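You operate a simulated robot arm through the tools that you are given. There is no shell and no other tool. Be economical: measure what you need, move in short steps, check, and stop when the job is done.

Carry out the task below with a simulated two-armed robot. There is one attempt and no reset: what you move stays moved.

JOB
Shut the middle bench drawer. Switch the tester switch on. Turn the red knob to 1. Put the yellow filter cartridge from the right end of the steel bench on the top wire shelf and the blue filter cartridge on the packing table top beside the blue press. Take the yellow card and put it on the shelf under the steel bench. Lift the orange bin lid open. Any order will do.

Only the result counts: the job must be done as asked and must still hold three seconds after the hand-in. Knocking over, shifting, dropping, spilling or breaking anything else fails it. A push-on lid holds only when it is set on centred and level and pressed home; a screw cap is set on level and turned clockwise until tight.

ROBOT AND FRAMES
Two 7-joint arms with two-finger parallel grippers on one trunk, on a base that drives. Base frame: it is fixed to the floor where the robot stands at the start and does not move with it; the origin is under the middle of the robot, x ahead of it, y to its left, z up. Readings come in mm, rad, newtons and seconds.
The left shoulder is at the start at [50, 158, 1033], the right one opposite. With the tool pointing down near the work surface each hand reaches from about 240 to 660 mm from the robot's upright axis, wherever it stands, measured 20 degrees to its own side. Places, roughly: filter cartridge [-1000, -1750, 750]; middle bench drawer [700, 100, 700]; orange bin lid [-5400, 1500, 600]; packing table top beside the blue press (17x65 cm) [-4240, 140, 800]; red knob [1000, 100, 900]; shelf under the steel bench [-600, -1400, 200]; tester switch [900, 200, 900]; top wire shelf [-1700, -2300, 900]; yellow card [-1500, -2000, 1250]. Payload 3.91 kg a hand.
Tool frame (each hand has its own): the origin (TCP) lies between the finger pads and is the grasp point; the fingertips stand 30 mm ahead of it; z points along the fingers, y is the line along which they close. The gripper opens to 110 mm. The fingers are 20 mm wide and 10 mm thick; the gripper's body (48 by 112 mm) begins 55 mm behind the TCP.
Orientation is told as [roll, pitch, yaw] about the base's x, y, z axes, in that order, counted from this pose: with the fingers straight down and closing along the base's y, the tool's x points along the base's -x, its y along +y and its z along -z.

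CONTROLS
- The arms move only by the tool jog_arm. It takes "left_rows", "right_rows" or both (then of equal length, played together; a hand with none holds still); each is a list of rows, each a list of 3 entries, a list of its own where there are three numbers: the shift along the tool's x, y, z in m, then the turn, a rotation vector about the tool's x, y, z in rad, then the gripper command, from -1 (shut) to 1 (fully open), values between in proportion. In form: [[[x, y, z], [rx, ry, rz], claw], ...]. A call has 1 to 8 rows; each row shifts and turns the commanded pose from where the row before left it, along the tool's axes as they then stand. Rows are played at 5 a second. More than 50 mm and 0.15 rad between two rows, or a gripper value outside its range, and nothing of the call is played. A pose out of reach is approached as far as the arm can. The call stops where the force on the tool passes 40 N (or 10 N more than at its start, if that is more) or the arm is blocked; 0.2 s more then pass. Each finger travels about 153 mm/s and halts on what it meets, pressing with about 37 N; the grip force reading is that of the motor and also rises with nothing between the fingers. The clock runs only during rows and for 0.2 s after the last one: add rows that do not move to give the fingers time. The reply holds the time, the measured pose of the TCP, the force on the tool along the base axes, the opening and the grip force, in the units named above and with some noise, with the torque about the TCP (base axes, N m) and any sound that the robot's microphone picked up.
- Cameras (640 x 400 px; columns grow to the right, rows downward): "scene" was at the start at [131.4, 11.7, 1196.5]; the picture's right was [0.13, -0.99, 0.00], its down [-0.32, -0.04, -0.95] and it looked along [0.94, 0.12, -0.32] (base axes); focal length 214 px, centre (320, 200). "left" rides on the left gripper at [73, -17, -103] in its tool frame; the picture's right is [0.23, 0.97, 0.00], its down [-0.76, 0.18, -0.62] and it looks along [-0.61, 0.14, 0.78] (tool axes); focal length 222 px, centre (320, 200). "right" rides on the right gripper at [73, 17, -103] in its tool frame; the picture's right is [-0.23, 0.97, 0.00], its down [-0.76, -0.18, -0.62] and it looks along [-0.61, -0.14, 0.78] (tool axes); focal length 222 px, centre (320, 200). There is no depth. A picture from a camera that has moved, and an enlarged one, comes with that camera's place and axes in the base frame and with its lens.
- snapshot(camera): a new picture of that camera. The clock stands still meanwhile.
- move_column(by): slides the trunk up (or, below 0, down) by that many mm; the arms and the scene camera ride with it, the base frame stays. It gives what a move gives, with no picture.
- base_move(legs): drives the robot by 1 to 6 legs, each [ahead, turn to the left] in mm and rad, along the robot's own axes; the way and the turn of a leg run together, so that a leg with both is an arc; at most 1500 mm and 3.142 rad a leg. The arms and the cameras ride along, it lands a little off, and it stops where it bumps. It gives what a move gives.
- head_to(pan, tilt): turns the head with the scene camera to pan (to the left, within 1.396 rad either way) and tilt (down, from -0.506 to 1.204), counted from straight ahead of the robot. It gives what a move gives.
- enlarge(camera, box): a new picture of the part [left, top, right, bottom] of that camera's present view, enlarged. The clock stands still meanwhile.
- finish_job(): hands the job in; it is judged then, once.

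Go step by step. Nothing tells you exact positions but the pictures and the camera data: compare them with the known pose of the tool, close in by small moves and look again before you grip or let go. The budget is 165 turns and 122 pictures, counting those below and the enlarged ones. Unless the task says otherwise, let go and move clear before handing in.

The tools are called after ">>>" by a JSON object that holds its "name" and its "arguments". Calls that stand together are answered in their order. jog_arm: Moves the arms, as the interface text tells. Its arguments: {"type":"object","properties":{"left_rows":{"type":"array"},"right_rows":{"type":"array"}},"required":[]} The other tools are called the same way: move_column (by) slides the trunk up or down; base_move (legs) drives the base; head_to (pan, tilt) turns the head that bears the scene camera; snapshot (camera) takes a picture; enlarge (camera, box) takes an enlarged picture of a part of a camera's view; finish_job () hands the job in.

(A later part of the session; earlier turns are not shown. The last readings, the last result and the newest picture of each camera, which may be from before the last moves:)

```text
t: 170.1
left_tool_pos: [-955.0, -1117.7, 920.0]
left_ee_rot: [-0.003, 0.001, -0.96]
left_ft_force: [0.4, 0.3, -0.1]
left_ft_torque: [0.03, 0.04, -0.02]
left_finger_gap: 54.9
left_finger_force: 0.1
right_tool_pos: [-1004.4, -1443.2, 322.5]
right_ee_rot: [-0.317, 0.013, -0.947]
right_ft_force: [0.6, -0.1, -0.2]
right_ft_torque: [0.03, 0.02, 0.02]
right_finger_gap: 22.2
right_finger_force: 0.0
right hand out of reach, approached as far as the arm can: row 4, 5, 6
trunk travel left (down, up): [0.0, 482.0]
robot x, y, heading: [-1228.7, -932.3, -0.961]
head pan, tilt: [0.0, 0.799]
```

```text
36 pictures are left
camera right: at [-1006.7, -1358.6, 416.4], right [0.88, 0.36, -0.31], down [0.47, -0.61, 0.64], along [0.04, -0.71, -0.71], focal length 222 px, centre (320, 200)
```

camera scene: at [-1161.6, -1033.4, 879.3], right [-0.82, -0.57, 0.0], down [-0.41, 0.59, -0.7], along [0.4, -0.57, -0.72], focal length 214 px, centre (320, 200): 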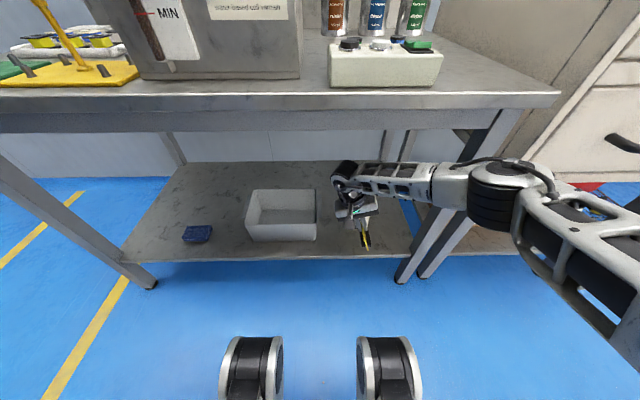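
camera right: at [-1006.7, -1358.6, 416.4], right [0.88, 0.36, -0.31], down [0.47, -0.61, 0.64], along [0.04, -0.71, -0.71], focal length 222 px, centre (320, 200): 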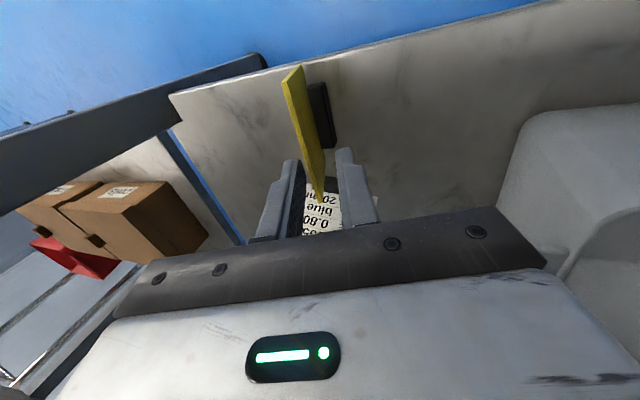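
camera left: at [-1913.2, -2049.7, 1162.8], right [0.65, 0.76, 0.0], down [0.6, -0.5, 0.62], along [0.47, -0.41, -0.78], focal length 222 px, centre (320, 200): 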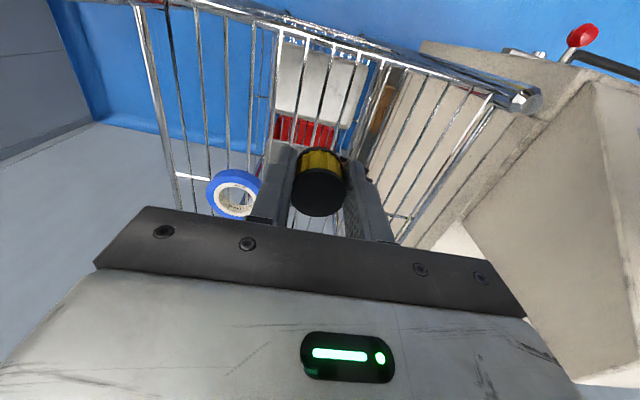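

The card stands freely on the shelf. I'll open wider and back the robot straight out along the card's plane.

>>> {"name": "jog_arm", "arguments": {"right_rows": [[[0, 0, 0], [0, 0, 0], -0.2], [[0, 0, 0], [0, 0, 0], -0.2]]}}

>>> {"name": "base_move", "arguments": {"legs": [[-250, 0]]}}

>>> {"name": "snapshot", "arguments": {"camera": "scene"}}

```text
t: 170.7
left_tool_pos: [-955.6, -1117.9, 920.6]
left_ee_rot: [-0.001, 0.0, -0.96]
left_ft_force: [0.0, -0.2, 0.1]
left_ft_torque: [0.02, -0.01, 0.02]
left_finger_gap: 55.2
left_finger_force: 0.0
right_tool_pos: [-1003.6, -1444.7, 322.8]
right_ee_rot: [-0.318, 0.013, -0.945]
right_ft_force: [-0.7, 0.0, -0.1]
right_ft_torque: [-0.03, -0.01, 0.0]
right_finger_gap: 43.8
right_finger_force: 0.1
trunk travel left (down, up): [0.0, 482.0]
robot x, y, heading: [-1231.9, -934.1, -0.962]
head pan, tilt: [0.0, 0.799]
```

```text
t: 172.6
left_tool_pos: [-1100.9, -912.1, 920.5]
left_ee_rot: [-0.002, 0.0, -0.965]
left_ft_force: [0.2, -0.6, 0.2]
left_ft_torque: [-0.02, 0.03, 0.01]
left_finger_gap: 55.2
left_finger_force: 0.0
right_tool_pos: [-1150.6, -1238.2, 322.2]
right_ee_rot: [-0.318, 0.012, -0.949]
right_ft_force: [-1.1, -0.2, 1.0]
right_ft_torque: [0.01, 0.03, 0.02]
right_finger_gap: 43.6
right_finger_force: 0.0
trunk travel left (down, up): [0.0, 482.0]
robot x, y, heading: [-1372.9, -727.4, -0.961]
head pan, tilt: [0.0, 0.799]
```

```text
35 pictures are left
camera scene: at [-1306.3, -826.6, 879.3], right [-0.82, -0.57, 0.0], down [-0.41, 0.59, -0.7], along [0.4, -0.57, -0.72], focal length 214 px, centre (320, 200)
```

scene: 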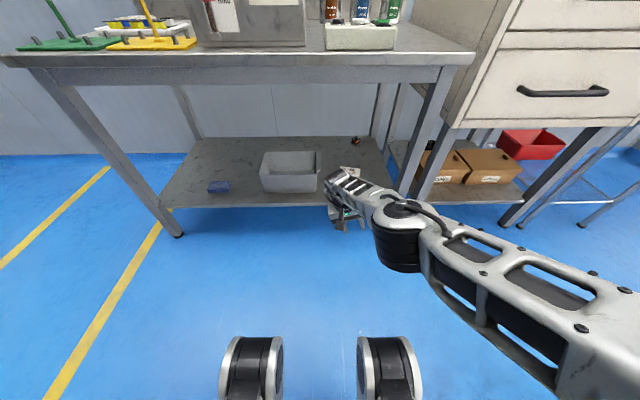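

>>> {"name": "move_column", "arguments": {"by": 275}}

>>> {"name": "jog_arm", "arguments": {"right_rows": [[[0, -0.0156, -0.0464], [0, 0, 0], -0.2], [[0, -0.0156, -0.0464], [0, 0, 0], -0.2], [[0, -0.0156, -0.0464], [0, 0, 0], -0.2], [[0, -0.0156, -0.0464], [0, 0, 0], -0.2], [[0, -0.0156, -0.0464], [0, 0, 0], -0.2], [[0, -0.0156, -0.0464], [0, 0, 0], -0.2], [[0, -0.0156, -0.0464], [0, 0, 0], -0.2], [[0, -0.0156, -0.0464], [0, 0, 0], -0.2]]}}

>>> {"name": "jog_arm", "arguments": {"right_rows": [[[0, 0, 0], [-0.106, 0, 0], -0.2], [[0, 0, 0], [-0.106, 0, 0], -0.2], [[0, 0, 0], [-0.106, 0, 0], -0.2], [[0.02, 0, -0.045], [0, 0, 0], -0.2], [[0.03, 0, -0.04], [0, 0, 0], -0.2], [[0.03, 0, -0.04], [0, 0, 0], -0.2], [[0.03, 0, -0.04], [0, 0, 0], -0.2], [[0.03, 0, -0.03], [0, 0, 0], -0.2]]}}

>>> {"name": "enlarge", "arguments": {"camera": "scene", "box": [140, 100, 480, 300]}}

```text
t: 175.4
left_tool_pos: [-1099.9, -911.0, 1195.1]
left_ee_rot: [-0.002, -0.001, -0.964]
left_ft_force: [0.2, 0.2, 0.4]
left_ft_torque: [0.0, -0.03, -0.02]
left_finger_gap: 54.9
left_finger_force: 0.0
right_tool_pos: [-1150.5, -1237.9, 598.2]
right_ee_rot: [-0.319, 0.013, -0.95]
right_ft_force: [0.3, 0.6, -0.1]
right_ft_torque: [-0.01, 0.0, 0.04]
right_finger_gap: 43.8
right_finger_force: 0.1
trunk travel left (down, up): [-275.0, 207.0]
robot x, y, heading: [-1374.5, -731.2, -0.962]
head pan, tilt: [0.0, 0.799]
```

```text
t: 177.2
left_tool_pos: [-1098.9, -911.2, 1195.1]
left_ee_rot: [-0.001, 0.001, -0.964]
left_ft_force: [0.2, -0.6, 0.6]
left_ft_torque: [0.03, -0.01, 0.01]
left_finger_gap: 55.1
left_finger_force: 0.0
right_tool_pos: [-1101.9, -1221.6, 962.3]
right_ee_rot: [-0.315, 0.012, -0.95]
right_ft_force: [-0.1, -0.1, 0.4]
right_ft_torque: [0.01, 0.01, 0.01]
right_finger_gap: 44.1
right_finger_force: 0.1
right hand out of reach, approached as far as the arm can: row 1, 2
trunk travel left (down, up): [-275.0, 207.0]
robot x, y, heading: [-1376.7, -729.9, -0.962]
head pan, tilt: [0.0, 0.799]
```

```text
t: 179.0
left_tool_pos: [-1101.1, -912.0, 1196.5]
left_ee_rot: [-0.001, -0.002, -0.963]
left_ft_force: [-0.1, 0.0, -0.4]
left_ft_torque: [0.0, 0.02, -0.02]
left_finger_gap: 54.9
left_finger_force: 0.0
right_tool_pos: [-1181.7, -1111.6, 1157.9]
right_ee_rot: [0.0, 0.011, -0.951]
right_ft_force: [-0.2, -0.1, -0.3]
right_ft_torque: [0.01, 0.01, 0.0]
right_finger_gap: 43.8
right_finger_force: 0.0
trunk travel left (down, up): [-275.0, 207.0]
robot x, y, heading: [-1377.6, -728.1, -0.963]
head pan, tilt: [0.0, 0.799]
```

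```text
1.88 times, centred on (310, 200) of scene
camera zoom: at [-1306.6, -826.2, 1154.3], right [-0.82, -0.57, 0.0], down [-0.41, 0.59, -0.7], along [0.4, -0.57, -0.72], focal length 404 px, centre (339, 200)
```

zoom: 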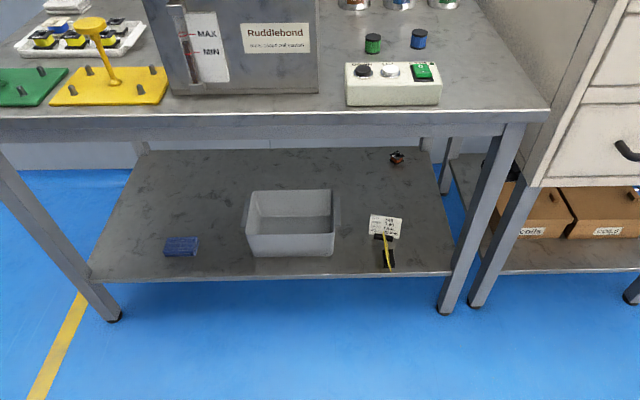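

The yellow card stands on the lower shelf. Next I'll take the blue cartridge with the right hand, starting by driving in.

>>> {"name": "base_move", "arguments": {"legs": [[0, -0.315], [448, 0], [0, 0.33]]}}

>>> {"name": "head_to", "arguments": {"pan": -0.05, "tilt": 0.65}}

>>> {"name": "snapshot", "arguments": {"camera": "scene"}}

>>> {"name": "snapshot", "arguments": {"camera": "right"}}

```text
t: 183.8
left_tool_pos: [-965.4, -1341.3, 1195.6]
left_ee_rot: [-0.002, 0.0, -0.943]
left_ft_force: [-0.3, -0.6, 0.3]
left_ft_torque: [0.0, 0.01, 0.0]
left_finger_gap: 54.9
left_finger_force: 0.2
right_tool_pos: [-1041.8, -1544.4, 1156.6]
right_ee_rot: [0.001, 0.011, -0.929]
right_ft_force: [-0.6, 0.1, 0.1]
right_ft_torque: [-0.01, 0.03, -0.01]
right_finger_gap: 43.9
right_finger_force: 0.1
trunk travel left (down, up): [-275.0, 207.0]
robot x, y, heading: [-1244.6, -1165.2, -0.943]
head pan, tilt: [0.0, 0.799]
```

```text
t: 184.5
left_tool_pos: [-965.5, -1340.0, 1195.4]
left_ee_rot: [-0.001, -0.001, -0.942]
left_ft_force: [0.0, 0.0, -0.4]
left_ft_torque: [0.03, -0.01, -0.03]
left_finger_gap: 55.1
left_finger_force: 0.1
right_tool_pos: [-1042.4, -1544.8, 1156.5]
right_ee_rot: [0.002, 0.012, -0.93]
right_ft_force: [-0.2, 0.8, -0.5]
right_ft_torque: [0.01, -0.02, 0.0]
right_finger_gap: 44.0
right_finger_force: 0.1
trunk travel left (down, up): [-275.0, 207.0]
robot x, y, heading: [-1246.3, -1160.4, -0.95]
head pan, tilt: [-0.051, 0.649]
```

```text
33 pictures are left
camera scene: at [-1174.3, -1267.6, 1166.9], right [-0.84, -0.55, 0.0], down [-0.33, 0.51, -0.8], along [0.43, -0.67, -0.6], focal length 214 px, centre (320, 200)
```

scene: 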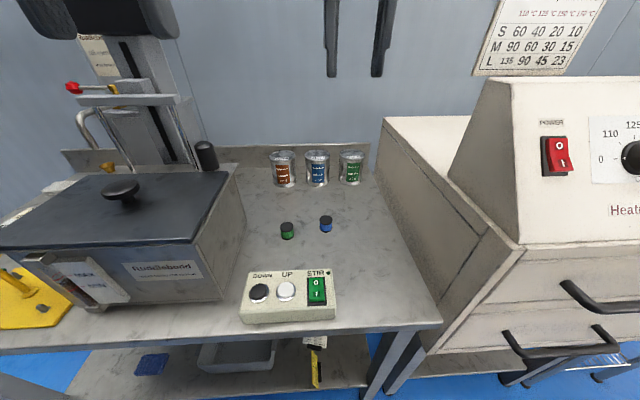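

```text
32 pictures are left
camera right: at [-1072.5, -1476.8, 1260.7], right [0.92, 0.4, 0.0], down [0.32, -0.72, 0.61], along [0.24, -0.56, -0.79], focal length 222 px, centre (320, 200)
```

right: 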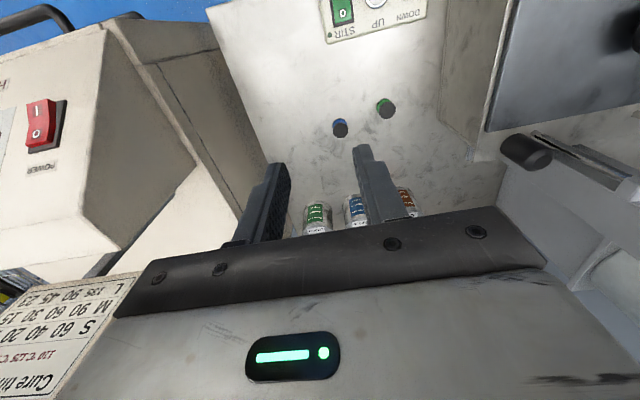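

Blue is at about (-966,-1617). I'll move above it and descend to a hover.

>>> {"name": "jog_arm", "arguments": {"right_rows": [[[-0.034, 0.006, 0], [0, 0, 0], 0.1], [[-0.034, 0.006, 0], [0, 0, 0], 0.1], [[-0.034, 0.006, 0], [0, 0, 0], 0.1], [[0, 0, 0.05], [0, 0, 0], 0.1], [[0, 0, 0.05], [0, 0, 0], 0.1], [[0, 0, 0.05], [0, 0, 0], 0.1], [[0, 0, 0.05], [0, 0, 0], 0.1], [[0, 0, 0.05], [0, 0, 0], 0.1]]}}

>>> {"name": "jog_arm", "arguments": {"right_rows": [[[0, 0, 0.05], [0, 0, 0], 0.1], [[0, 0, 0.016], [0, 0, 0], 0.1]]}}

>>> {"name": "enlarge", "arguments": {"camera": "scene", "box": [260, 160, 400, 260]}}

>>> {"name": "snapshot", "arguments": {"camera": "right"}}

```text
t: 186.3
left_tool_pos: [-967.7, -1334.8, 1199.0]
left_ee_rot: [-0.006, -0.009, -0.945]
left_ft_force: [-0.6, -0.1, 0.6]
left_ft_torque: [-0.01, 0.01, -0.01]
left_finger_gap: 54.7
left_finger_force: 0.0
right_tool_pos: [-988.3, -1591.1, 913.9]
right_ee_rot: [0.0, -0.006, -0.93]
right_ft_force: [0.3, 0.3, 0.0]
right_ft_torque: [0.03, 0.0, -0.01]
right_finger_gap: 60.4
right_finger_force: 0.0
right hand out of reach, approached as far as the arm can: row 3
trunk travel left (down, up): [-275.0, 207.0]
robot x, y, heading: [-1244.2, -1158.8, -0.944]
head pan, tilt: [-0.051, 0.649]
```

```text
t: 187.1
left_tool_pos: [-974.1, -1318.7, 1198.3]
left_ee_rot: [-0.012, -0.02, -0.942]
left_ft_force: [1.2, -0.3, 0.2]
left_ft_torque: [0.01, 0.0, -0.02]
left_finger_gap: 55.1
left_finger_force: 0.1
right_tool_pos: [-986.9, -1590.9, 885.5]
right_ee_rot: [-0.006, -0.089, -0.934]
right_ft_force: [0.4, -0.5, 0.0]
right_ft_torque: [-0.02, 0.02, -0.03]
right_finger_gap: 60.3
right_finger_force: 0.1
trunk travel left (down, up): [-275.0, 207.0]
robot x, y, heading: [-1249.7, -1156.9, -0.948]
head pan, tilt: [-0.051, 0.649]
stopped in row 2 (right hand): the arm was blocked; the commanded pose is now the measured one
```

```text
4.00 times, centred on (330, 210) of scene
camera zoom: at [-1182.2, -1245.5, 1167.3], right [-0.84, -0.54, 0.01], down [-0.32, 0.49, -0.81], along [0.43, -0.68, -0.59], focal length 858 px, centre (280, 160)
```

zoom: 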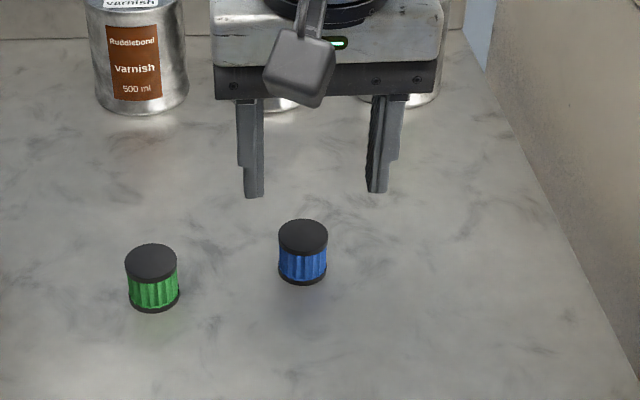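

```text
30 pictures are left
camera right: at [-1020.7, -1516.3, 981.7], right [0.92, 0.4, 0.01], down [0.28, -0.67, 0.69], along [0.28, -0.63, -0.72], focal length 222 px, centre (320, 200)
```

right: 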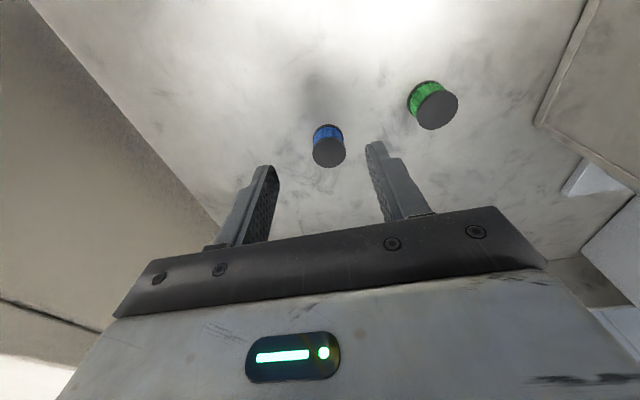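

The arm was blocked, most likely the right elbow on the oven, and the robot leaned a little. I'll lift back up right away and look at the oven.

>>> {"name": "jog_arm", "arguments": {"right_rows": [[[0, 0, -0.03], [0, 0, 0], 0.1], [[0, 0, -0.04], [0, 0, 0], 0.1], [[0, 0, -0.05], [0, 0.08, 0], 0.1], [[0, 0, -0.05], [0, 0, 0], 0.1], [[0, 0, -0.05], [0, 0, 0], 0.1], [[0, 0, -0.05], [0, 0, 0], 0.1]]}}

>>> {"name": "head_to", "arguments": {"pan": -0.7, "tilt": 0.7}}

>>> {"name": "snapshot", "arguments": {"camera": "scene"}}

```text
t: 188.5
left_tool_pos: [-966.8, -1339.2, 1195.6]
left_ee_rot: [-0.004, -0.001, -0.942]
left_ft_force: [0.1, 0.5, 0.2]
left_ft_torque: [0.01, 0.05, -0.04]
left_finger_gap: 54.8
left_finger_force: 0.0
right_tool_pos: [-981.6, -1600.0, 1135.6]
right_ee_rot: [-0.001, 0.032, -0.93]
right_ft_force: [0.0, 0.3, 0.8]
right_ft_torque: [-0.01, 0.02, -0.01]
right_finger_gap: 60.7
right_finger_force: 0.2
trunk travel left (down, up): [-275.0, 207.0]
robot x, y, heading: [-1244.9, -1162.7, -0.945]
head pan, tilt: [-0.051, 0.649]
```

```text
t: 189.5
left_tool_pos: [-966.8, -1339.6, 1194.8]
left_ee_rot: [0.0, -0.001, -0.943]
left_ft_force: [0.9, -0.3, -0.3]
left_ft_torque: [0.0, 0.02, 0.04]
left_finger_gap: 55.0
left_finger_force: 0.0
right_tool_pos: [-979.7, -1601.9, 1134.3]
right_ee_rot: [0.001, 0.032, -0.935]
right_ft_force: [-0.2, 0.6, -0.1]
right_ft_torque: [-0.02, -0.01, -0.01]
right_finger_gap: 60.4
right_finger_force: 0.1
trunk travel left (down, up): [-275.0, 207.0]
robot x, y, heading: [-1244.1, -1160.8, -0.947]
head pan, tilt: [-0.7, 0.7]
```

```text
29 pictures are left
camera scene: at [-1228.8, -1278.8, 1162.6], right [-1.0, 0.07, 0.0], down [0.05, 0.64, -0.77], along [-0.06, -0.76, -0.64], focal length 214 px, centre (320, 200)
```

scene: 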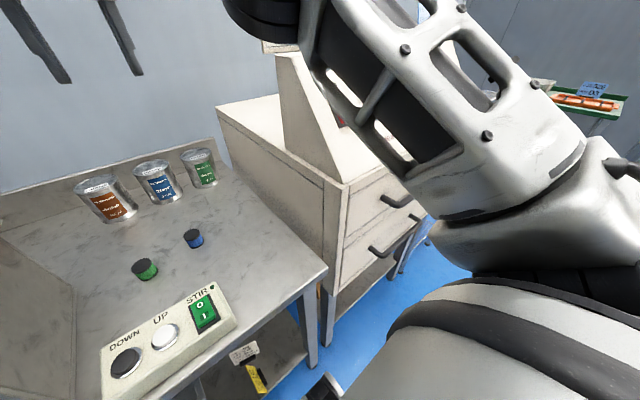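

The robot recovered. The left arm has room on the bench side, so I'll retract the right arm, shift right to the earlier yellow-pick spot, and use the left hand for blue.

>>> {"name": "jog_arm", "arguments": {"right_rows": [[[0.04, 0, -0.02], [0, -0.03, 0], -0.2], [[0.04, 0, -0.02], [0, 0, 0], -0.2], [[0.04, 0, -0.02], [0, 0, 0], -0.2], [[0.04, 0, -0.02], [0, 0, 0], -0.2], [[0.03, -0.02, -0.02], [0, 0, 0], -0.2], [[0, -0.03, -0.02], [0, 0, 0], -0.2]]}}

>>> {"name": "base_move", "arguments": {"legs": [[-180, 0], [0, -1.57], [190, 0], [0, 1.57], [175, 0]]}}

>>> {"name": "head_to", "arguments": {"pan": 0.1, "tilt": 0.6}}

>>> {"name": "snapshot", "arguments": {"camera": "scene"}}

```text
t: 190.9
left_tool_pos: [-967.5, -1340.3, 1194.6]
left_ee_rot: [-0.001, 0.0, -0.943]
left_ft_force: [-0.1, 1.0, -0.4]
left_ft_torque: [-0.02, 0.02, 0.01]
left_finger_gap: 55.2
left_finger_force: 0.1
right_tool_pos: [-1134.2, -1483.1, 1258.5]
right_ee_rot: [0.002, 0.004, -0.932]
right_ft_force: [0.4, 0.3, -0.1]
right_ft_torque: [-0.03, -0.03, 0.0]
right_finger_gap: 43.9
right_finger_force: 0.0
trunk travel left (down, up): [-275.0, 207.0]
robot x, y, heading: [-1244.9, -1159.1, -0.946]
head pan, tilt: [-0.7, 0.7]
```

```text
t: 202.3
left_tool_pos: [-1122.4, -1447.0, 1195.1]
left_ee_rot: [0.0, -0.001, -0.948]
left_ft_force: [0.4, -0.2, 0.0]
left_ft_torque: [0.0, 0.01, -0.02]
left_finger_gap: 54.7
left_finger_force: 0.1
right_tool_pos: [-1289.1, -1589.3, 1258.2]
right_ee_rot: [0.003, 0.004, -0.938]
right_ft_force: [0.5, -0.7, 0.4]
right_ft_torque: [0.0, -0.01, -0.02]
right_finger_gap: 44.1
right_finger_force: 0.1
trunk travel left (down, up): [-275.0, 207.0]
robot x, y, heading: [-1400.3, -1263.5, -0.955]
head pan, tilt: [-0.7, 0.7]
```

```text
t: 203.4
left_tool_pos: [-1122.2, -1444.7, 1195.2]
left_ee_rot: [-0.003, 0.0, -0.947]
left_ft_force: [-0.8, 0.4, 0.2]
left_ft_torque: [0.01, 0.03, -0.02]
left_finger_gap: 54.7
left_finger_force: 0.1
right_tool_pos: [-1288.9, -1589.7, 1257.9]
right_ee_rot: [0.002, 0.005, -0.938]
right_ft_force: [0.5, 0.9, 0.7]
right_ft_torque: [0.01, 0.0, -0.02]
right_finger_gap: 44.0
right_finger_force: 0.1
trunk travel left (down, up): [-275.0, 207.0]
robot x, y, heading: [-1399.4, -1267.1, -0.952]
head pan, tilt: [0.099, 0.6]
```

```text
28 pictures are left
camera scene: at [-1318.4, -1364.8, 1171.2], right [-0.75, -0.66, 0.0], down [-0.37, 0.43, -0.83], along [0.54, -0.62, -0.56], focal length 214 px, centre (320, 200)
```

scene: 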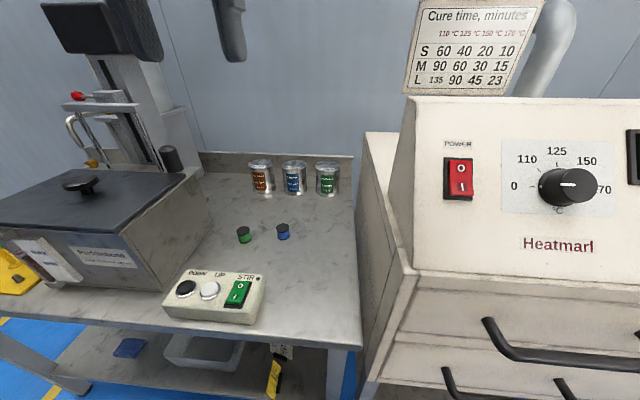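

>>> {"name": "jog_arm", "arguments": {"left_rows": [[[0, 0, 0.05], [0, 0, 0], 0.1], [[0, 0, 0.05], [0, 0, 0], 0.1], [[0, 0, 0.05], [0, 0, 0], 0.1], [[-0.0462, 0.0052, 0], [0, 0, 0], 0.1], [[-0.0462, 0.0052, 0], [0, 0, 0], 0.1], [[-0.0462, 0.0052, 0], [0, 0, 0], 0.1], [[-0.0462, 0.0052, 0], [0, 0, 0], 0.1], [[-0.0462, 0.0052, 0], [0, 0, 0], 0.1]]}}

>>> {"name": "jog_arm", "arguments": {"left_rows": [[[0, 0, 0.041], [0, 0, 0], 0.1], [[0, 0, 0.041], [0, 0, 0], 0.1], [[0, 0, 0.041], [0, 0, 0], 0.1], [[0, 0, 0.041], [0, 0, 0], 0.1], [[0, 0, 0.041], [0, 0, 0], 0.1]]}}

>>> {"name": "snapshot", "arguments": {"camera": "scene"}}

>>> {"name": "snapshot", "arguments": {"camera": "left"}}

```text
t: 205.2
left_tool_pos: [-966.7, -1617.3, 1045.5]
left_ee_rot: [0.0, 0.001, -0.949]
left_ft_force: [-0.2, 0.1, 0.2]
left_ft_torque: [0.01, 0.02, -0.01]
left_finger_gap: 60.5
left_finger_force: 0.0
right_tool_pos: [-1289.0, -1588.1, 1258.3]
right_ee_rot: [0.001, 0.003, -0.939]
right_ft_force: [-1.3, 0.5, 0.1]
right_ft_torque: [0.01, 0.03, 0.02]
right_finger_gap: 43.9
right_finger_force: 0.0
trunk travel left (down, up): [-275.0, 207.0]
robot x, y, heading: [-1402.0, -1263.0, -0.949]
head pan, tilt: [0.099, 0.6]
```

```text
t: 206.4
left_tool_pos: [-964.2, -1618.3, 841.8]
left_ee_rot: [-0.002, 0.001, -0.945]
left_ft_force: [0.3, 1.4, 0.1]
left_ft_torque: [-0.01, 0.0, 0.02]
left_finger_gap: 60.4
left_finger_force: 0.0
right_tool_pos: [-1289.5, -1588.0, 1258.6]
right_ee_rot: [0.001, 0.001, -0.94]
right_ft_force: [0.3, -0.3, 0.7]
right_ft_torque: [-0.04, -0.02, 0.03]
right_finger_gap: 44.0
right_finger_force: 0.1
trunk travel left (down, up): [-275.0, 207.0]
robot x, y, heading: [-1399.4, -1266.4, -0.951]
head pan, tilt: [0.099, 0.6]
```

```text
27 pictures are left
camera scene: at [-1318.2, -1364.8, 1171.2], right [-0.75, -0.66, 0.0], down [-0.37, 0.42, -0.82], along [0.54, -0.62, -0.57], focal length 214 px, centre (320, 200)
```

scene: 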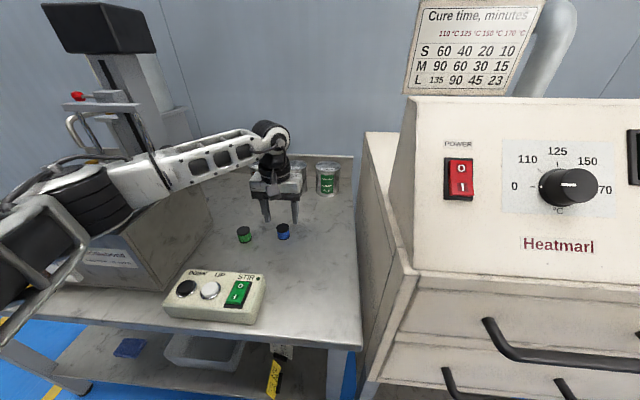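

```text
26 pictures are left
camera left: at [-1020.1, -1570.1, 944.2], right [0.66, 0.75, 0.0], down [0.59, -0.51, 0.62], along [0.47, -0.41, -0.78], focal length 222 px, centre (320, 200)
```

left: 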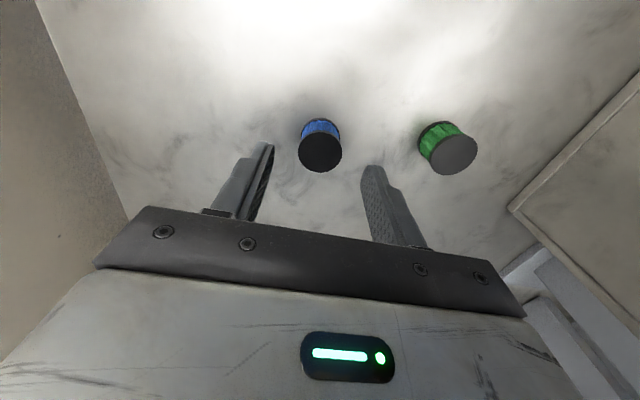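

Exactly above blue. I'll lower and grip.

>>> {"name": "jog_arm", "arguments": {"left_rows": [[[0, 0, 0.016], [0, 0, 0], 0.1], [[0, 0, 0.016], [0, 0, 0], 0.1], [[0, 0, 0.015], [0, 0, 0], 0.1], [[0, 0, 0], [0, 0, 0], 0.1], [[0, 0, 0], [0, 0, 0], -0.7], [[0, 0, 0], [0, 0, 0], -0.7], [[0, 0, 0], [0, 0, 0], -0.7]]}}

>>> {"name": "enlarge", "arguments": {"camera": "scene", "box": [220, 170, 340, 260]}}

```text
t: 208.0
left_tool_pos: [-963.9, -1621.3, 797.9]
left_ee_rot: [-0.002, -0.007, -0.945]
left_ft_force: [-0.7, 0.3, -0.1]
left_ft_torque: [0.0, 0.0, 0.0]
left_finger_gap: 25.3
left_finger_force: 36.7
right_tool_pos: [-1292.5, -1588.1, 1259.6]
right_ee_rot: [0.004, 0.0, -0.94]
right_ft_force: [0.2, -0.2, 0.9]
right_ft_torque: [0.01, 0.01, 0.0]
right_finger_gap: 44.1
right_finger_force: 0.0
trunk travel left (down, up): [-275.0, 207.0]
robot x, y, heading: [-1398.2, -1261.9, -0.954]
head pan, tilt: [0.099, 0.6]
```

```text
4.44 times, centred on (280, 215) of scene
camera zoom: at [-1320.7, -1364.5, 1171.6], right [-0.75, -0.66, 0.0], down [-0.37, 0.42, -0.83], along [0.55, -0.62, -0.56], focal length 953 px, centre (498, 133)
```

zoom: 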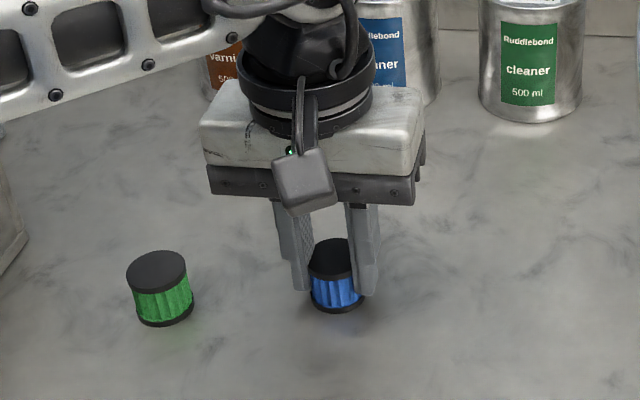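

The grip is on the far chord, and the elbow seems to brush the tank lid. I'll release, raise the trunk for elbow clearance, and re-grip nearer.

>>> {"name": "jog_arm", "arguments": {"left_rows": [[[0, 0, 0], [0, 0, 0], 0.1], [[0, 0, 0], [0, 0, 0], 0.1], [[0, 0, -0.02], [0, 0, 0], 0.1], [[0, 0, -0.03], [0, 0, 0], 0.1]]}}

>>> {"name": "move_column", "arguments": {"by": 100}}

>>> {"name": "jog_arm", "arguments": {"left_rows": [[[0.012, 0, 0.03], [0, 0, 0], 0.1], [[0, 0, 0.04], [0, 0, 0], 0.1], [[0, 0, 0.04], [0, 0, 0], 0.1]]}}

>>> {"name": "snapshot", "arguments": {"camera": "left"}}

>>> {"name": "enlarge", "arguments": {"camera": "scene", "box": [0, 150, 340, 330]}}

```text
t: 209.0
left_tool_pos: [-966.1, -1619.1, 842.2]
left_ee_rot: [-0.001, 0.001, -0.945]
left_ft_force: [0.7, -0.2, -0.3]
left_ft_torque: [0.04, 0.03, 0.01]
left_finger_gap: 60.5
left_finger_force: 0.0
right_tool_pos: [-1289.9, -1588.5, 1259.0]
right_ee_rot: [0.002, 0.003, -0.94]
right_ft_force: [0.0, -1.1, 0.8]
right_ft_torque: [-0.03, 0.0, 0.01]
right_finger_gap: 43.9
right_finger_force: 0.1
trunk travel left (down, up): [-275.0, 207.0]
robot x, y, heading: [-1402.3, -1262.8, -0.956]
head pan, tilt: [0.099, 0.6]
```

```text
t: 210.3
left_tool_pos: [-965.6, -1619.0, 943.0]
left_ee_rot: [-0.001, 0.0, -0.946]
left_ft_force: [0.2, -0.1, -0.3]
left_ft_torque: [-0.01, -0.05, 0.03]
left_finger_gap: 60.5
left_finger_force: 0.1
right_tool_pos: [-1290.4, -1588.3, 1357.5]
right_ee_rot: [0.002, 0.004, -0.941]
right_ft_force: [-0.8, -0.7, -0.1]
right_ft_torque: [-0.01, 0.01, 0.02]
right_finger_gap: 44.0
right_finger_force: 0.1
trunk travel left (down, up): [-375.0, 107.0]
robot x, y, heading: [-1397.9, -1263.4, -0.948]
head pan, tilt: [0.099, 0.6]
```

```text
t: 211.1
left_tool_pos: [-973.2, -1610.3, 833.3]
left_ee_rot: [-0.003, 0.0, -0.949]
left_ft_force: [-1.0, 0.5, 0.8]
left_ft_torque: [-0.01, 0.01, -0.03]
left_finger_gap: 60.5
left_finger_force: 0.1
right_tool_pos: [-1290.0, -1588.0, 1357.3]
right_ee_rot: [0.001, 0.003, -0.939]
right_ft_force: [-0.4, 0.2, -0.2]
right_ft_torque: [-0.03, 0.02, -0.02]
right_finger_gap: 43.8
right_finger_force: 0.0
trunk travel left (down, up): [-375.0, 107.0]
robot x, y, heading: [-1401.9, -1266.0, -0.947]
head pan, tilt: [0.099, 0.6]
```

```text
24 pictures are left
camera left: at [-1028.7, -1561.3, 936.6], right [0.66, 0.75, 0.0], down [0.59, -0.51, 0.62], along [0.47, -0.41, -0.78], focal length 222 px, centre (320, 200)
```

left: 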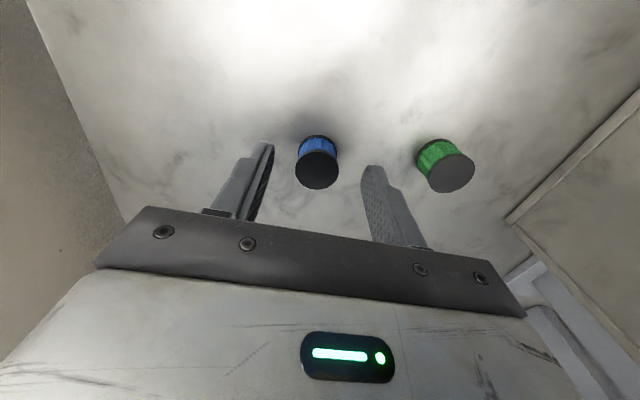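

```text
1.88 times, centred on (170, 240) of scene
camera zoom: at [-1318.2, -1364.9, 1271.2], right [-0.75, -0.66, 0.0], down [-0.37, 0.43, -0.82], along [0.54, -0.62, -0.57], focal length 404 px, centre (602, 125)
```

zoom: 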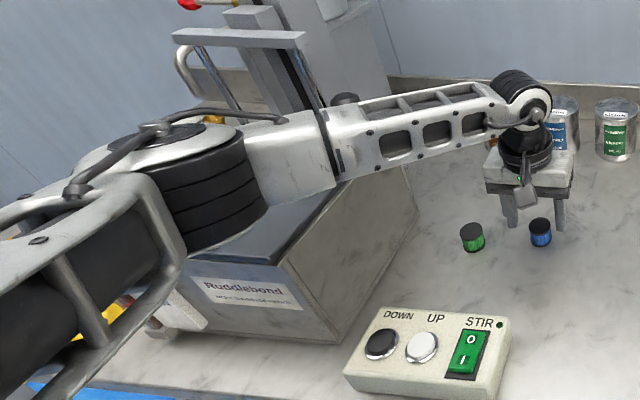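

>>> {"name": "jog_arm", "arguments": {"left_rows": [[[-0.0075, 0, 0], [0, 0, 0], 0.1], [[0, 0, 0.015], [0, 0, 0], 0.1], [[0, 0, 0.015], [0, 0, 0], 0.1], [[0, 0, 0.01], [0, 0, 0], 0.1], [[0, 0, 0], [0, 0, 0], 0.1]]}}

>>> {"name": "enlarge", "arguments": {"camera": "scene", "box": [220, 200, 340, 290]}}

```text
t: 212.3
left_tool_pos: [-970.1, -1615.8, 793.0]
left_ee_rot: [-0.002, 0.001, -0.945]
left_ft_force: [-0.1, 0.6, -0.3]
left_ft_torque: [0.02, 0.04, 0.0]
left_finger_gap: 60.9
left_finger_force: 0.1
right_tool_pos: [-1290.1, -1588.7, 1359.6]
right_ee_rot: [0.002, 0.003, -0.939]
right_ft_force: [-0.2, 0.1, 1.0]
right_ft_torque: [0.02, -0.02, -0.04]
right_finger_gap: 44.3
right_finger_force: 0.1
trunk travel left (down, up): [-375.0, 107.0]
robot x, y, heading: [-1400.9, -1266.9, -0.954]
head pan, tilt: [0.099, 0.6]
```

```text
4.44 times, centred on (280, 245) of scene
camera zoom: at [-1318.4, -1364.7, 1271.2], right [-0.75, -0.66, 0.0], down [-0.37, 0.42, -0.83], along [0.54, -0.62, -0.56], focal length 953 px, centre (498, 0)
```

zoom: 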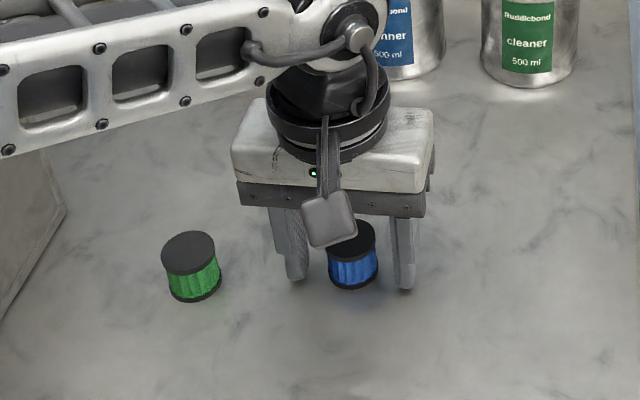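

Well centred now. Closing.

>>> {"name": "jog_arm", "arguments": {"left_rows": [[[0, 0, 0], [0, 0, 0], -0.7], [[0, 0, 0], [0, 0, 0], -0.7], [[0, 0, 0], [0, 0, 0], -1], [[0, 0, -0.015], [0, 0, 0], -1], [[0, 0, -0.025], [0, 0, 0], -1]]}}

>>> {"name": "snapshot", "arguments": {"camera": "left"}}

```text
t: 213.5
left_tool_pos: [-969.2, -1614.7, 833.8]
left_ee_rot: [-0.002, -0.001, -0.949]
left_ft_force: [-0.5, 0.5, -0.3]
left_ft_torque: [-0.02, 0.0, -0.01]
left_finger_gap: 29.2
left_finger_force: 37.2
right_tool_pos: [-1290.8, -1588.8, 1359.2]
right_ee_rot: [0.002, 0.003, -0.939]
right_ft_force: [-0.2, 0.0, 0.7]
right_ft_torque: [-0.01, 0.01, 0.0]
right_finger_gap: 43.8
right_finger_force: 0.0
trunk travel left (down, up): [-375.0, 107.0]
robot x, y, heading: [-1400.4, -1266.4, -0.952]
head pan, tilt: [0.099, 0.6]
```

```text
21 pictures are left
camera left: at [-1024.9, -1566.7, 937.3], right [0.66, 0.75, 0.0], down [0.59, -0.51, 0.62], along [0.47, -0.41, -0.78], focal length 222 px, centre (320, 200)
```

left: 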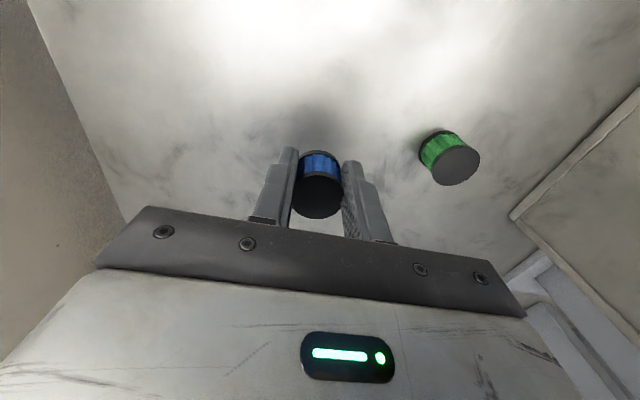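

Blue is held. I'll retract, back off, and head across the room toward the packing table.

>>> {"name": "jog_arm", "arguments": {"left_rows": [[[0, 0, -0.05], [0, 0, 0], -1], [[0, 0, -0.05], [0, 0, 0], -1], [[0, 0, -0.05], [0, 0, 0], -1], [[0, 0, -0.05], [0, 0, 0], -1], [[0, 0, -0.05], [0, 0, 0], -1], [[0.045, 0, -0.02], [0, 0, 0], -1], [[0.045, 0, 0], [0, 0, 0], -1], [[0.045, 0, 0], [0, 0, 0], -1]]}}

>>> {"name": "jog_arm", "arguments": {"left_rows": [[[0.045, 0, 0], [0, 0, 0], -1], [[0.04, 0, 0], [0, 0, 0], -1]]}}

>>> {"name": "base_move", "arguments": {"legs": [[-300, 0], [0, -3.07], [1400, 0]]}}

>>> {"name": "head_to", "arguments": {"pan": 0.0, "tilt": 0.3}}

>>> {"name": "snapshot", "arguments": {"camera": "scene"}}

```text
t: 215.3
left_tool_pos: [-1047.0, -1503.5, 1106.0]
left_ee_rot: [-0.002, -0.002, -0.947]
left_ft_force: [0.3, 0.2, 0.1]
left_ft_torque: [0.0, -0.01, -0.01]
left_finger_gap: 29.1
left_finger_force: 36.6
right_tool_pos: [-1291.1, -1587.8, 1359.1]
right_ee_rot: [0.0, 0.004, -0.939]
right_ft_force: [0.8, 0.5, -1.0]
right_ft_torque: [0.01, 0.04, 0.02]
right_finger_gap: 43.9
right_finger_force: 0.1
trunk travel left (down, up): [-375.0, 107.0]
robot x, y, heading: [-1397.7, -1264.2, -0.95]
head pan, tilt: [0.099, 0.6]
```

```text
t: 215.9
left_tool_pos: [-1094.8, -1433.9, 1104.2]
left_ee_rot: [-0.003, -0.001, -0.947]
left_ft_force: [-0.4, 0.1, 0.1]
left_ft_torque: [0.01, 0.04, 0.02]
left_finger_gap: 29.1
left_finger_force: 36.4
right_tool_pos: [-1290.3, -1589.3, 1359.0]
right_ee_rot: [0.002, 0.004, -0.94]
right_ft_force: [0.6, -0.4, 0.2]
right_ft_torque: [-0.04, 0.0, -0.01]
right_finger_gap: 44.1
right_finger_force: 0.0
trunk travel left (down, up): [-375.0, 107.0]
robot x, y, heading: [-1395.2, -1264.8, -0.949]
head pan, tilt: [0.099, 0.6]
```

```text
t: 231.8
left_tool_pos: [-2825.4, 180.8, 1104.3]
left_ee_rot: [-0.002, 0.0, 2.304]
left_ft_force: [-0.1, 0.6, -0.1]
left_ft_torque: [0.0, 0.02, -0.05]
left_finger_gap: 30.6
left_finger_force: 37.1
right_tool_pos: [-2647.8, 354.0, 1358.1]
right_ee_rot: [0.002, 0.002, 2.31]
right_ft_force: [0.0, 0.7, 1.3]
right_ft_torque: [0.02, 0.0, 0.01]
right_finger_gap: 43.9
right_finger_force: 0.1
trunk travel left (down, up): [-375.0, 107.0]
robot x, y, heading: [-2506.4, 40.0, 2.295]
head pan, tilt: [0.099, 0.6]
```

```text
t: 232.6
left_tool_pos: [-2825.7, 179.7, 1104.1]
left_ee_rot: [0.001, 0.0, 2.302]
left_ft_force: [0.6, -0.5, 0.2]
left_ft_torque: [-0.02, -0.01, -0.02]
left_finger_gap: 30.9
left_finger_force: 37.3
right_tool_pos: [-2647.8, 354.8, 1358.5]
right_ee_rot: [0.002, 0.002, 2.311]
right_ft_force: [0.7, 0.0, 0.3]
right_ft_torque: [0.01, 0.0, 0.02]
right_finger_gap: 44.1
right_finger_force: 0.1
trunk travel left (down, up): [-375.0, 107.0]
robot x, y, heading: [-2505.0, 44.6, 2.304]
head pan, tilt: [0.0, 0.3]
```

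```text
20 pictures are left
camera scene: at [-2594.4, 144.0, 1298.6], right [0.75, 0.67, 0.0], down [0.2, -0.22, -0.96], along [-0.64, 0.71, -0.3], focal length 214 px, centre (320, 200)
```

scene: 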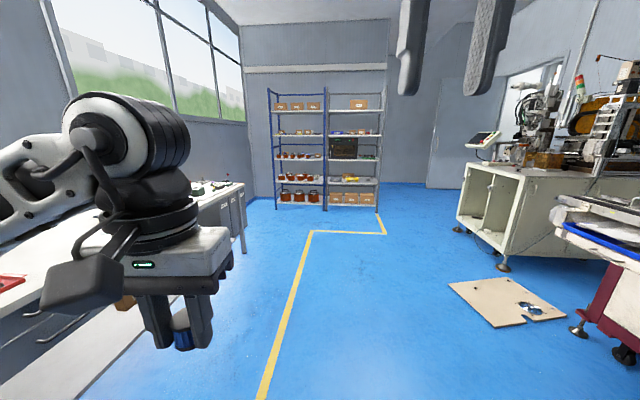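

>>> {"name": "head_to", "arguments": {"pan": 0.8, "tilt": 0.35}}

>>> {"name": "snapshot", "arguments": {"camera": "scene"}}

```text
t: 233.7
left_tool_pos: [-2824.3, 181.3, 1103.8]
left_ee_rot: [-0.002, 0.001, 2.302]
left_ft_force: [-0.2, -0.3, -0.4]
left_ft_torque: [0.01, 0.0, -0.01]
left_finger_gap: 30.8
left_finger_force: 36.7
right_tool_pos: [-2647.8, 354.4, 1356.3]
right_ee_rot: [0.0, 0.004, 2.311]
right_ft_force: [-0.5, 0.5, 0.7]
right_ft_torque: [0.0, 0.04, 0.0]
right_finger_gap: 43.9
right_finger_force: 0.1
trunk travel left (down, up): [-375.0, 107.0]
robot x, y, heading: [-2504.0, 44.7, 2.301]
head pan, tilt: [0.799, 0.351]
```

```text
19 pictures are left
camera scene: at [-2625.3, 78.4, 1294.0], right [0.04, 1.0, 0.0], down [0.34, -0.02, -0.94], along [-0.94, 0.04, -0.34], focal length 214 px, centre (320, 200)
```

scene: 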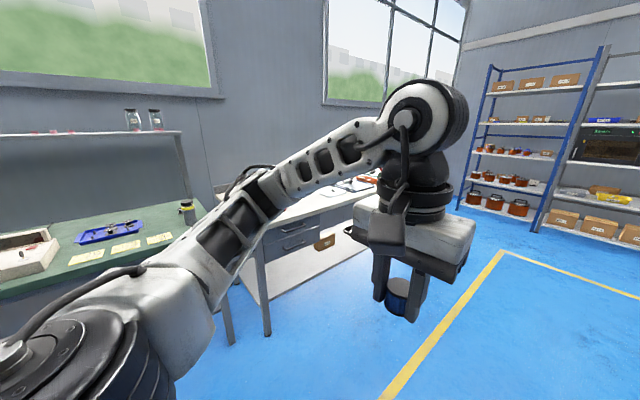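

The white packing table lies beyond the green one, with its front edge running toward upper left. I'll drive to face it.

>>> {"name": "base_move", "arguments": {"legs": [[0, 0.331], [1333, 0], [0, 1.258]]}}

>>> {"name": "head_to", "arguments": {"pan": 0.0, "tilt": 0.5}}

>>> {"name": "snapshot", "arguments": {"camera": "scene"}}

```text
t: 244.5
left_tool_pos: [-3797.5, 357.6, 1104.9]
left_ee_rot: [-0.004, 0.001, -2.383]
left_ft_force: [-0.3, -0.4, -0.3]
left_ft_torque: [0.0, 0.0, -0.02]
left_finger_gap: 30.7
left_finger_force: 36.9
right_tool_pos: [-3975.5, 529.4, 1358.3]
right_ee_rot: [0.001, 0.004, -2.376]
right_ft_force: [0.0, 0.2, -0.1]
right_ft_torque: [-0.02, 0.01, 0.02]
right_finger_gap: 44.0
right_finger_force: 0.1
trunk travel left (down, up): [-375.0, 107.0]
robot x, y, heading: [-3668.3, 686.0, -2.389]
head pan, tilt: [0.799, 0.351]
```

```text
t: 245.6
left_tool_pos: [-3798.1, 357.1, 1105.3]
left_ee_rot: [-0.002, 0.0, -2.385]
left_ft_force: [0.4, -0.3, -0.4]
left_ft_torque: [0.0, 0.03, 0.0]
left_finger_gap: 31.2
left_finger_force: 36.2
right_tool_pos: [-3976.2, 530.7, 1359.0]
right_ee_rot: [0.002, 0.002, -2.374]
right_ft_force: [0.7, 0.3, -0.2]
right_ft_torque: [-0.01, -0.05, -0.01]
right_finger_gap: 44.2
right_finger_force: 0.0
trunk travel left (down, up): [-375.0, 107.0]
robot x, y, heading: [-3668.5, 681.6, -2.393]
head pan, tilt: [0.0, 0.499]
```

```text
18 pictures are left
camera scene: at [-3766.7, 591.4, 1280.3], right [-0.69, 0.73, 0.0], down [0.35, 0.33, -0.88], along [-0.64, -0.6, -0.48], focal length 214 px, centre (320, 200)
```

scene: 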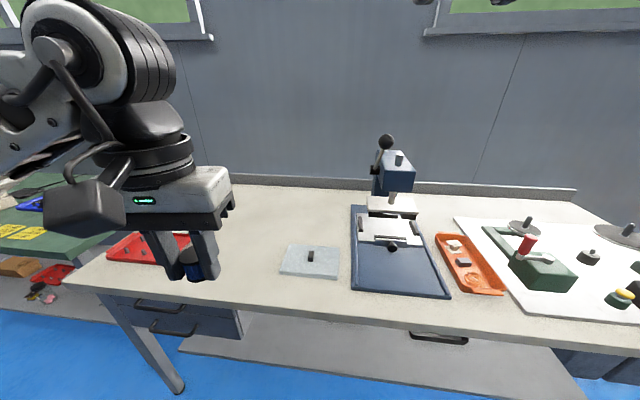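

The blue press sits at the centre-right. The free strip left of its mat, behind the grey plate, is at about (-4223,173). I'll drive in with a small shift right.

>>> {"name": "base_move", "arguments": {"legs": [[0, -0.33], [185, 0], [0, 0.33]]}}

>>> {"name": "snapshot", "arguments": {"camera": "scene"}}

>>> {"name": "snapshot", "arguments": {"camera": "left"}}

```text
t: 249.2
left_tool_pos: [-3962.6, 279.3, 1105.4]
left_ee_rot: [-0.002, 0.0, -2.379]
left_ft_force: [0.3, -0.3, -0.1]
left_ft_torque: [0.06, 0.02, -0.01]
left_finger_gap: 31.1
left_finger_force: 37.3
right_tool_pos: [-4143.6, 450.3, 1357.7]
right_ee_rot: [0.0, 0.002, -2.367]
right_ft_force: [0.0, -0.3, -0.3]
right_ft_torque: [0.01, 0.02, 0.01]
right_finger_gap: 44.1
right_finger_force: 0.0
trunk travel left (down, up): [-375.0, 107.0]
robot x, y, heading: [-3841.0, 601.3, -2.378]
head pan, tilt: [0.0, 0.499]
```

```text
17 pictures are left
camera scene: at [-3934.7, 513.4, 1280.3], right [-0.69, 0.72, 0.0], down [0.35, 0.33, -0.88], along [-0.64, -0.61, -0.48], focal length 214 px, centre (320, 200)
```

scene: 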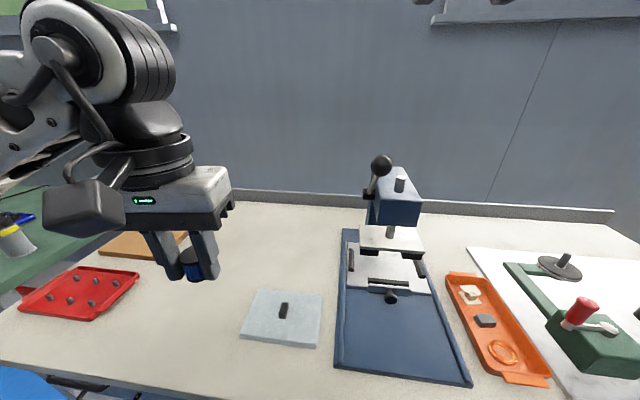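

```text
16 pictures are left
camera left: at [-3922.9, 341.0, 1207.5], right [0.84, -0.55, 0.0], down [-0.43, -0.66, 0.62], along [-0.34, -0.52, -0.78], focal length 222 px, centre (320, 200)
```

left: 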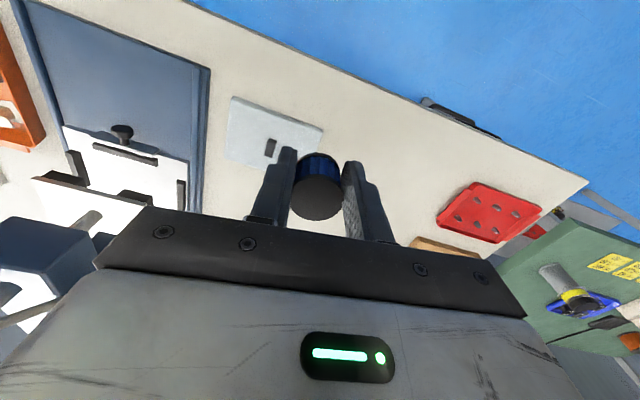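

>>> {"name": "jog_arm", "arguments": {"left_rows": [[[0, 0, 0.05], [0, 0, 0], -1], [[0, 0, 0.05], [0, 0, 0], -1], [[-0.0435, -0.0172, 0], [0, 0, 0], -1], [[-0.0435, -0.0172, 0], [0, 0, 0], -1], [[-0.0435, -0.0172, 0], [0, 0, 0], -1], [[-0.0435, -0.0172, 0], [0, 0, 0], -1], [[-0.0435, -0.0172, 0], [0, 0, 0], -1], [[-0.0435, -0.0172, 0], [0, 0, 0], -1]]}}

>>> {"name": "jog_arm", "arguments": {"left_rows": [[[0, 0, 0.045], [0, 0, 0], -1], [[0, 0, 0.045], [0, 0, 0], -1], [[0, 0, 0.045], [0, 0, 0], -1]]}}

>>> {"name": "snapshot", "arguments": {"camera": "scene"}}

```text
t: 251.1
left_tool_pos: [-4224.7, 173.4, 1006.5]
left_ee_rot: [0.0, -0.002, -2.382]
left_ft_force: [-0.1, 0.5, -1.2]
left_ft_torque: [0.02, 0.01, -0.01]
left_finger_gap: 30.9
left_finger_force: 37.3
right_tool_pos: [-4145.6, 451.0, 1357.8]
right_ee_rot: [0.002, 0.002, -2.368]
right_ft_force: [-1.0, 0.2, 0.7]
right_ft_torque: [-0.01, -0.01, 0.0]
right_finger_gap: 44.1
right_finger_force: 0.1
trunk travel left (down, up): [-375.0, 107.0]
robot x, y, heading: [-3839.6, 604.9, -2.385]
head pan, tilt: [0.0, 0.499]
```

```text
t: 251.8
left_tool_pos: [-4225.3, 171.7, 868.6]
left_ee_rot: [-0.003, -0.001, -2.377]
left_ft_force: [-0.2, 0.9, 0.8]
left_ft_torque: [-0.01, -0.04, -0.01]
left_finger_gap: 31.0
left_finger_force: 36.8
right_tool_pos: [-4143.4, 450.5, 1357.5]
right_ee_rot: [0.0, 0.004, -2.369]
right_ft_force: [0.5, -0.1, -0.2]
right_ft_torque: [0.01, 0.0, 0.0]
right_finger_gap: 44.0
right_finger_force: 0.0
trunk travel left (down, up): [-375.0, 107.0]
robot x, y, heading: [-3834.3, 606.2, -2.378]
head pan, tilt: [0.0, 0.499]
```

```text
15 pictures are left
camera scene: at [-3935.1, 513.4, 1280.3], right [-0.69, 0.72, 0.0], down [0.35, 0.33, -0.88], along [-0.64, -0.61, -0.48], focal length 214 px, centre (320, 200)
```

scene: 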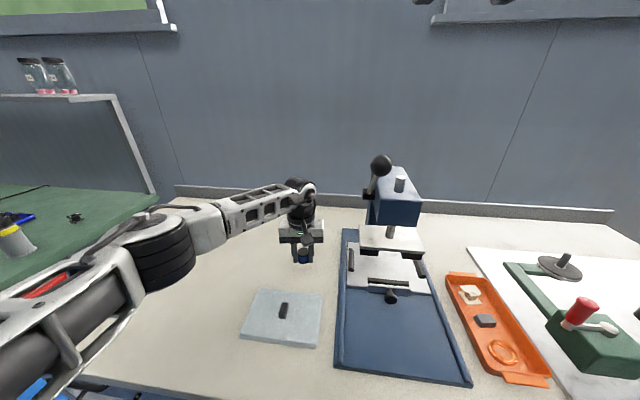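

Positioned over free table beside the press. I'll lower to contact.

>>> {"name": "jog_arm", "arguments": {"left_rows": [[[0, 0, 0.015], [0, 0, 0], -1], [[0, 0, 0.008], [0, 0, 0], -1], [[0, 0, 0.004], [0, 0, 0], -1], [[0, 0, 0], [0, 0, 0], -1]]}}

>>> {"name": "jog_arm", "arguments": {"left_rows": [[[0, 0, 0.003], [0, 0, 0], -1], [[0, 0, 0.003], [0, 0, 0], -1], [[0, 0, 0], [0, 0, 0], -1]]}}

```text
t: 252.8
left_tool_pos: [-4224.2, 173.7, 842.5]
left_ee_rot: [-0.001, -0.001, -2.378]
left_ft_force: [-0.5, 0.3, -1.1]
left_ft_torque: [-0.04, 0.02, -0.01]
left_finger_gap: 31.0
left_finger_force: 37.1
right_tool_pos: [-4143.2, 451.4, 1359.1]
right_ee_rot: [0.003, 0.0, -2.368]
right_ft_force: [-0.5, 0.5, 0.8]
right_ft_torque: [-0.03, -0.01, 0.0]
right_finger_gap: 44.1
right_finger_force: 0.0
trunk travel left (down, up): [-375.0, 107.0]
robot x, y, heading: [-3839.0, 604.7, -2.381]
head pan, tilt: [0.0, 0.499]
```

```text
t: 253.7
left_tool_pos: [-4223.8, 173.6, 836.0]
left_ee_rot: [-0.003, 0.001, -2.376]
left_ft_force: [0.8, -1.1, 0.5]
left_ft_torque: [0.0, -0.01, 0.03]
left_finger_gap: 30.9
left_finger_force: 37.3
right_tool_pos: [-4143.3, 450.2, 1358.4]
right_ee_rot: [0.003, 0.002, -2.369]
right_ft_force: [-0.3, 0.1, -0.4]
right_ft_torque: [0.0, 0.01, 0.02]
right_finger_gap: 44.0
right_finger_force: 0.0
trunk travel left (down, up): [-375.0, 107.0]
robot x, y, heading: [-3840.9, 601.6, -2.38]
head pan, tilt: [0.0, 0.499]
```

>>> {"name": "jog_arm", "arguments": {"left_rows": [[[0, 0, 0.003], [0, 0, 0], -1], [[0, 0, 0.003], [0, 0, 0], -1], [[0, 0, 0], [0, 0, 0], -1]]}}

>>> {"name": "enlarge", "arguments": {"camera": "scene", "box": [260, 200, 360, 290]}}

```text
t: 254.4
left_tool_pos: [-4223.8, 173.8, 831.8]
left_ee_rot: [-0.004, -0.004, -2.377]
left_ft_force: [0.0, 0.7, 9.3]
left_ft_torque: [-0.09, 0.02, 0.0]
left_finger_gap: 31.1
left_finger_force: 37.1
right_tool_pos: [-4142.2, 451.6, 1358.8]
right_ee_rot: [0.002, 0.001, -2.367]
right_ft_force: [0.1, 0.8, -0.5]
right_ft_torque: [-0.01, -0.01, 0.01]
right_finger_gap: 44.1
right_finger_force: 0.1
trunk travel left (down, up): [-375.0, 107.0]
robot x, y, heading: [-3838.9, 603.1, -2.377]
head pan, tilt: [0.0, 0.499]
```

```text
4.44 times, centred on (310, 245) of scene
camera zoom: at [-3934.3, 514.3, 1280.5], right [-0.69, 0.72, 0.0], down [0.35, 0.33, -0.88], along [-0.64, -0.61, -0.48], focal length 953 px, centre (364, 0)
```

zoom: 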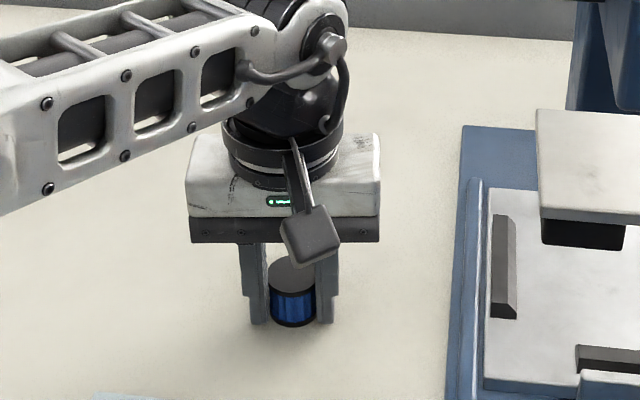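

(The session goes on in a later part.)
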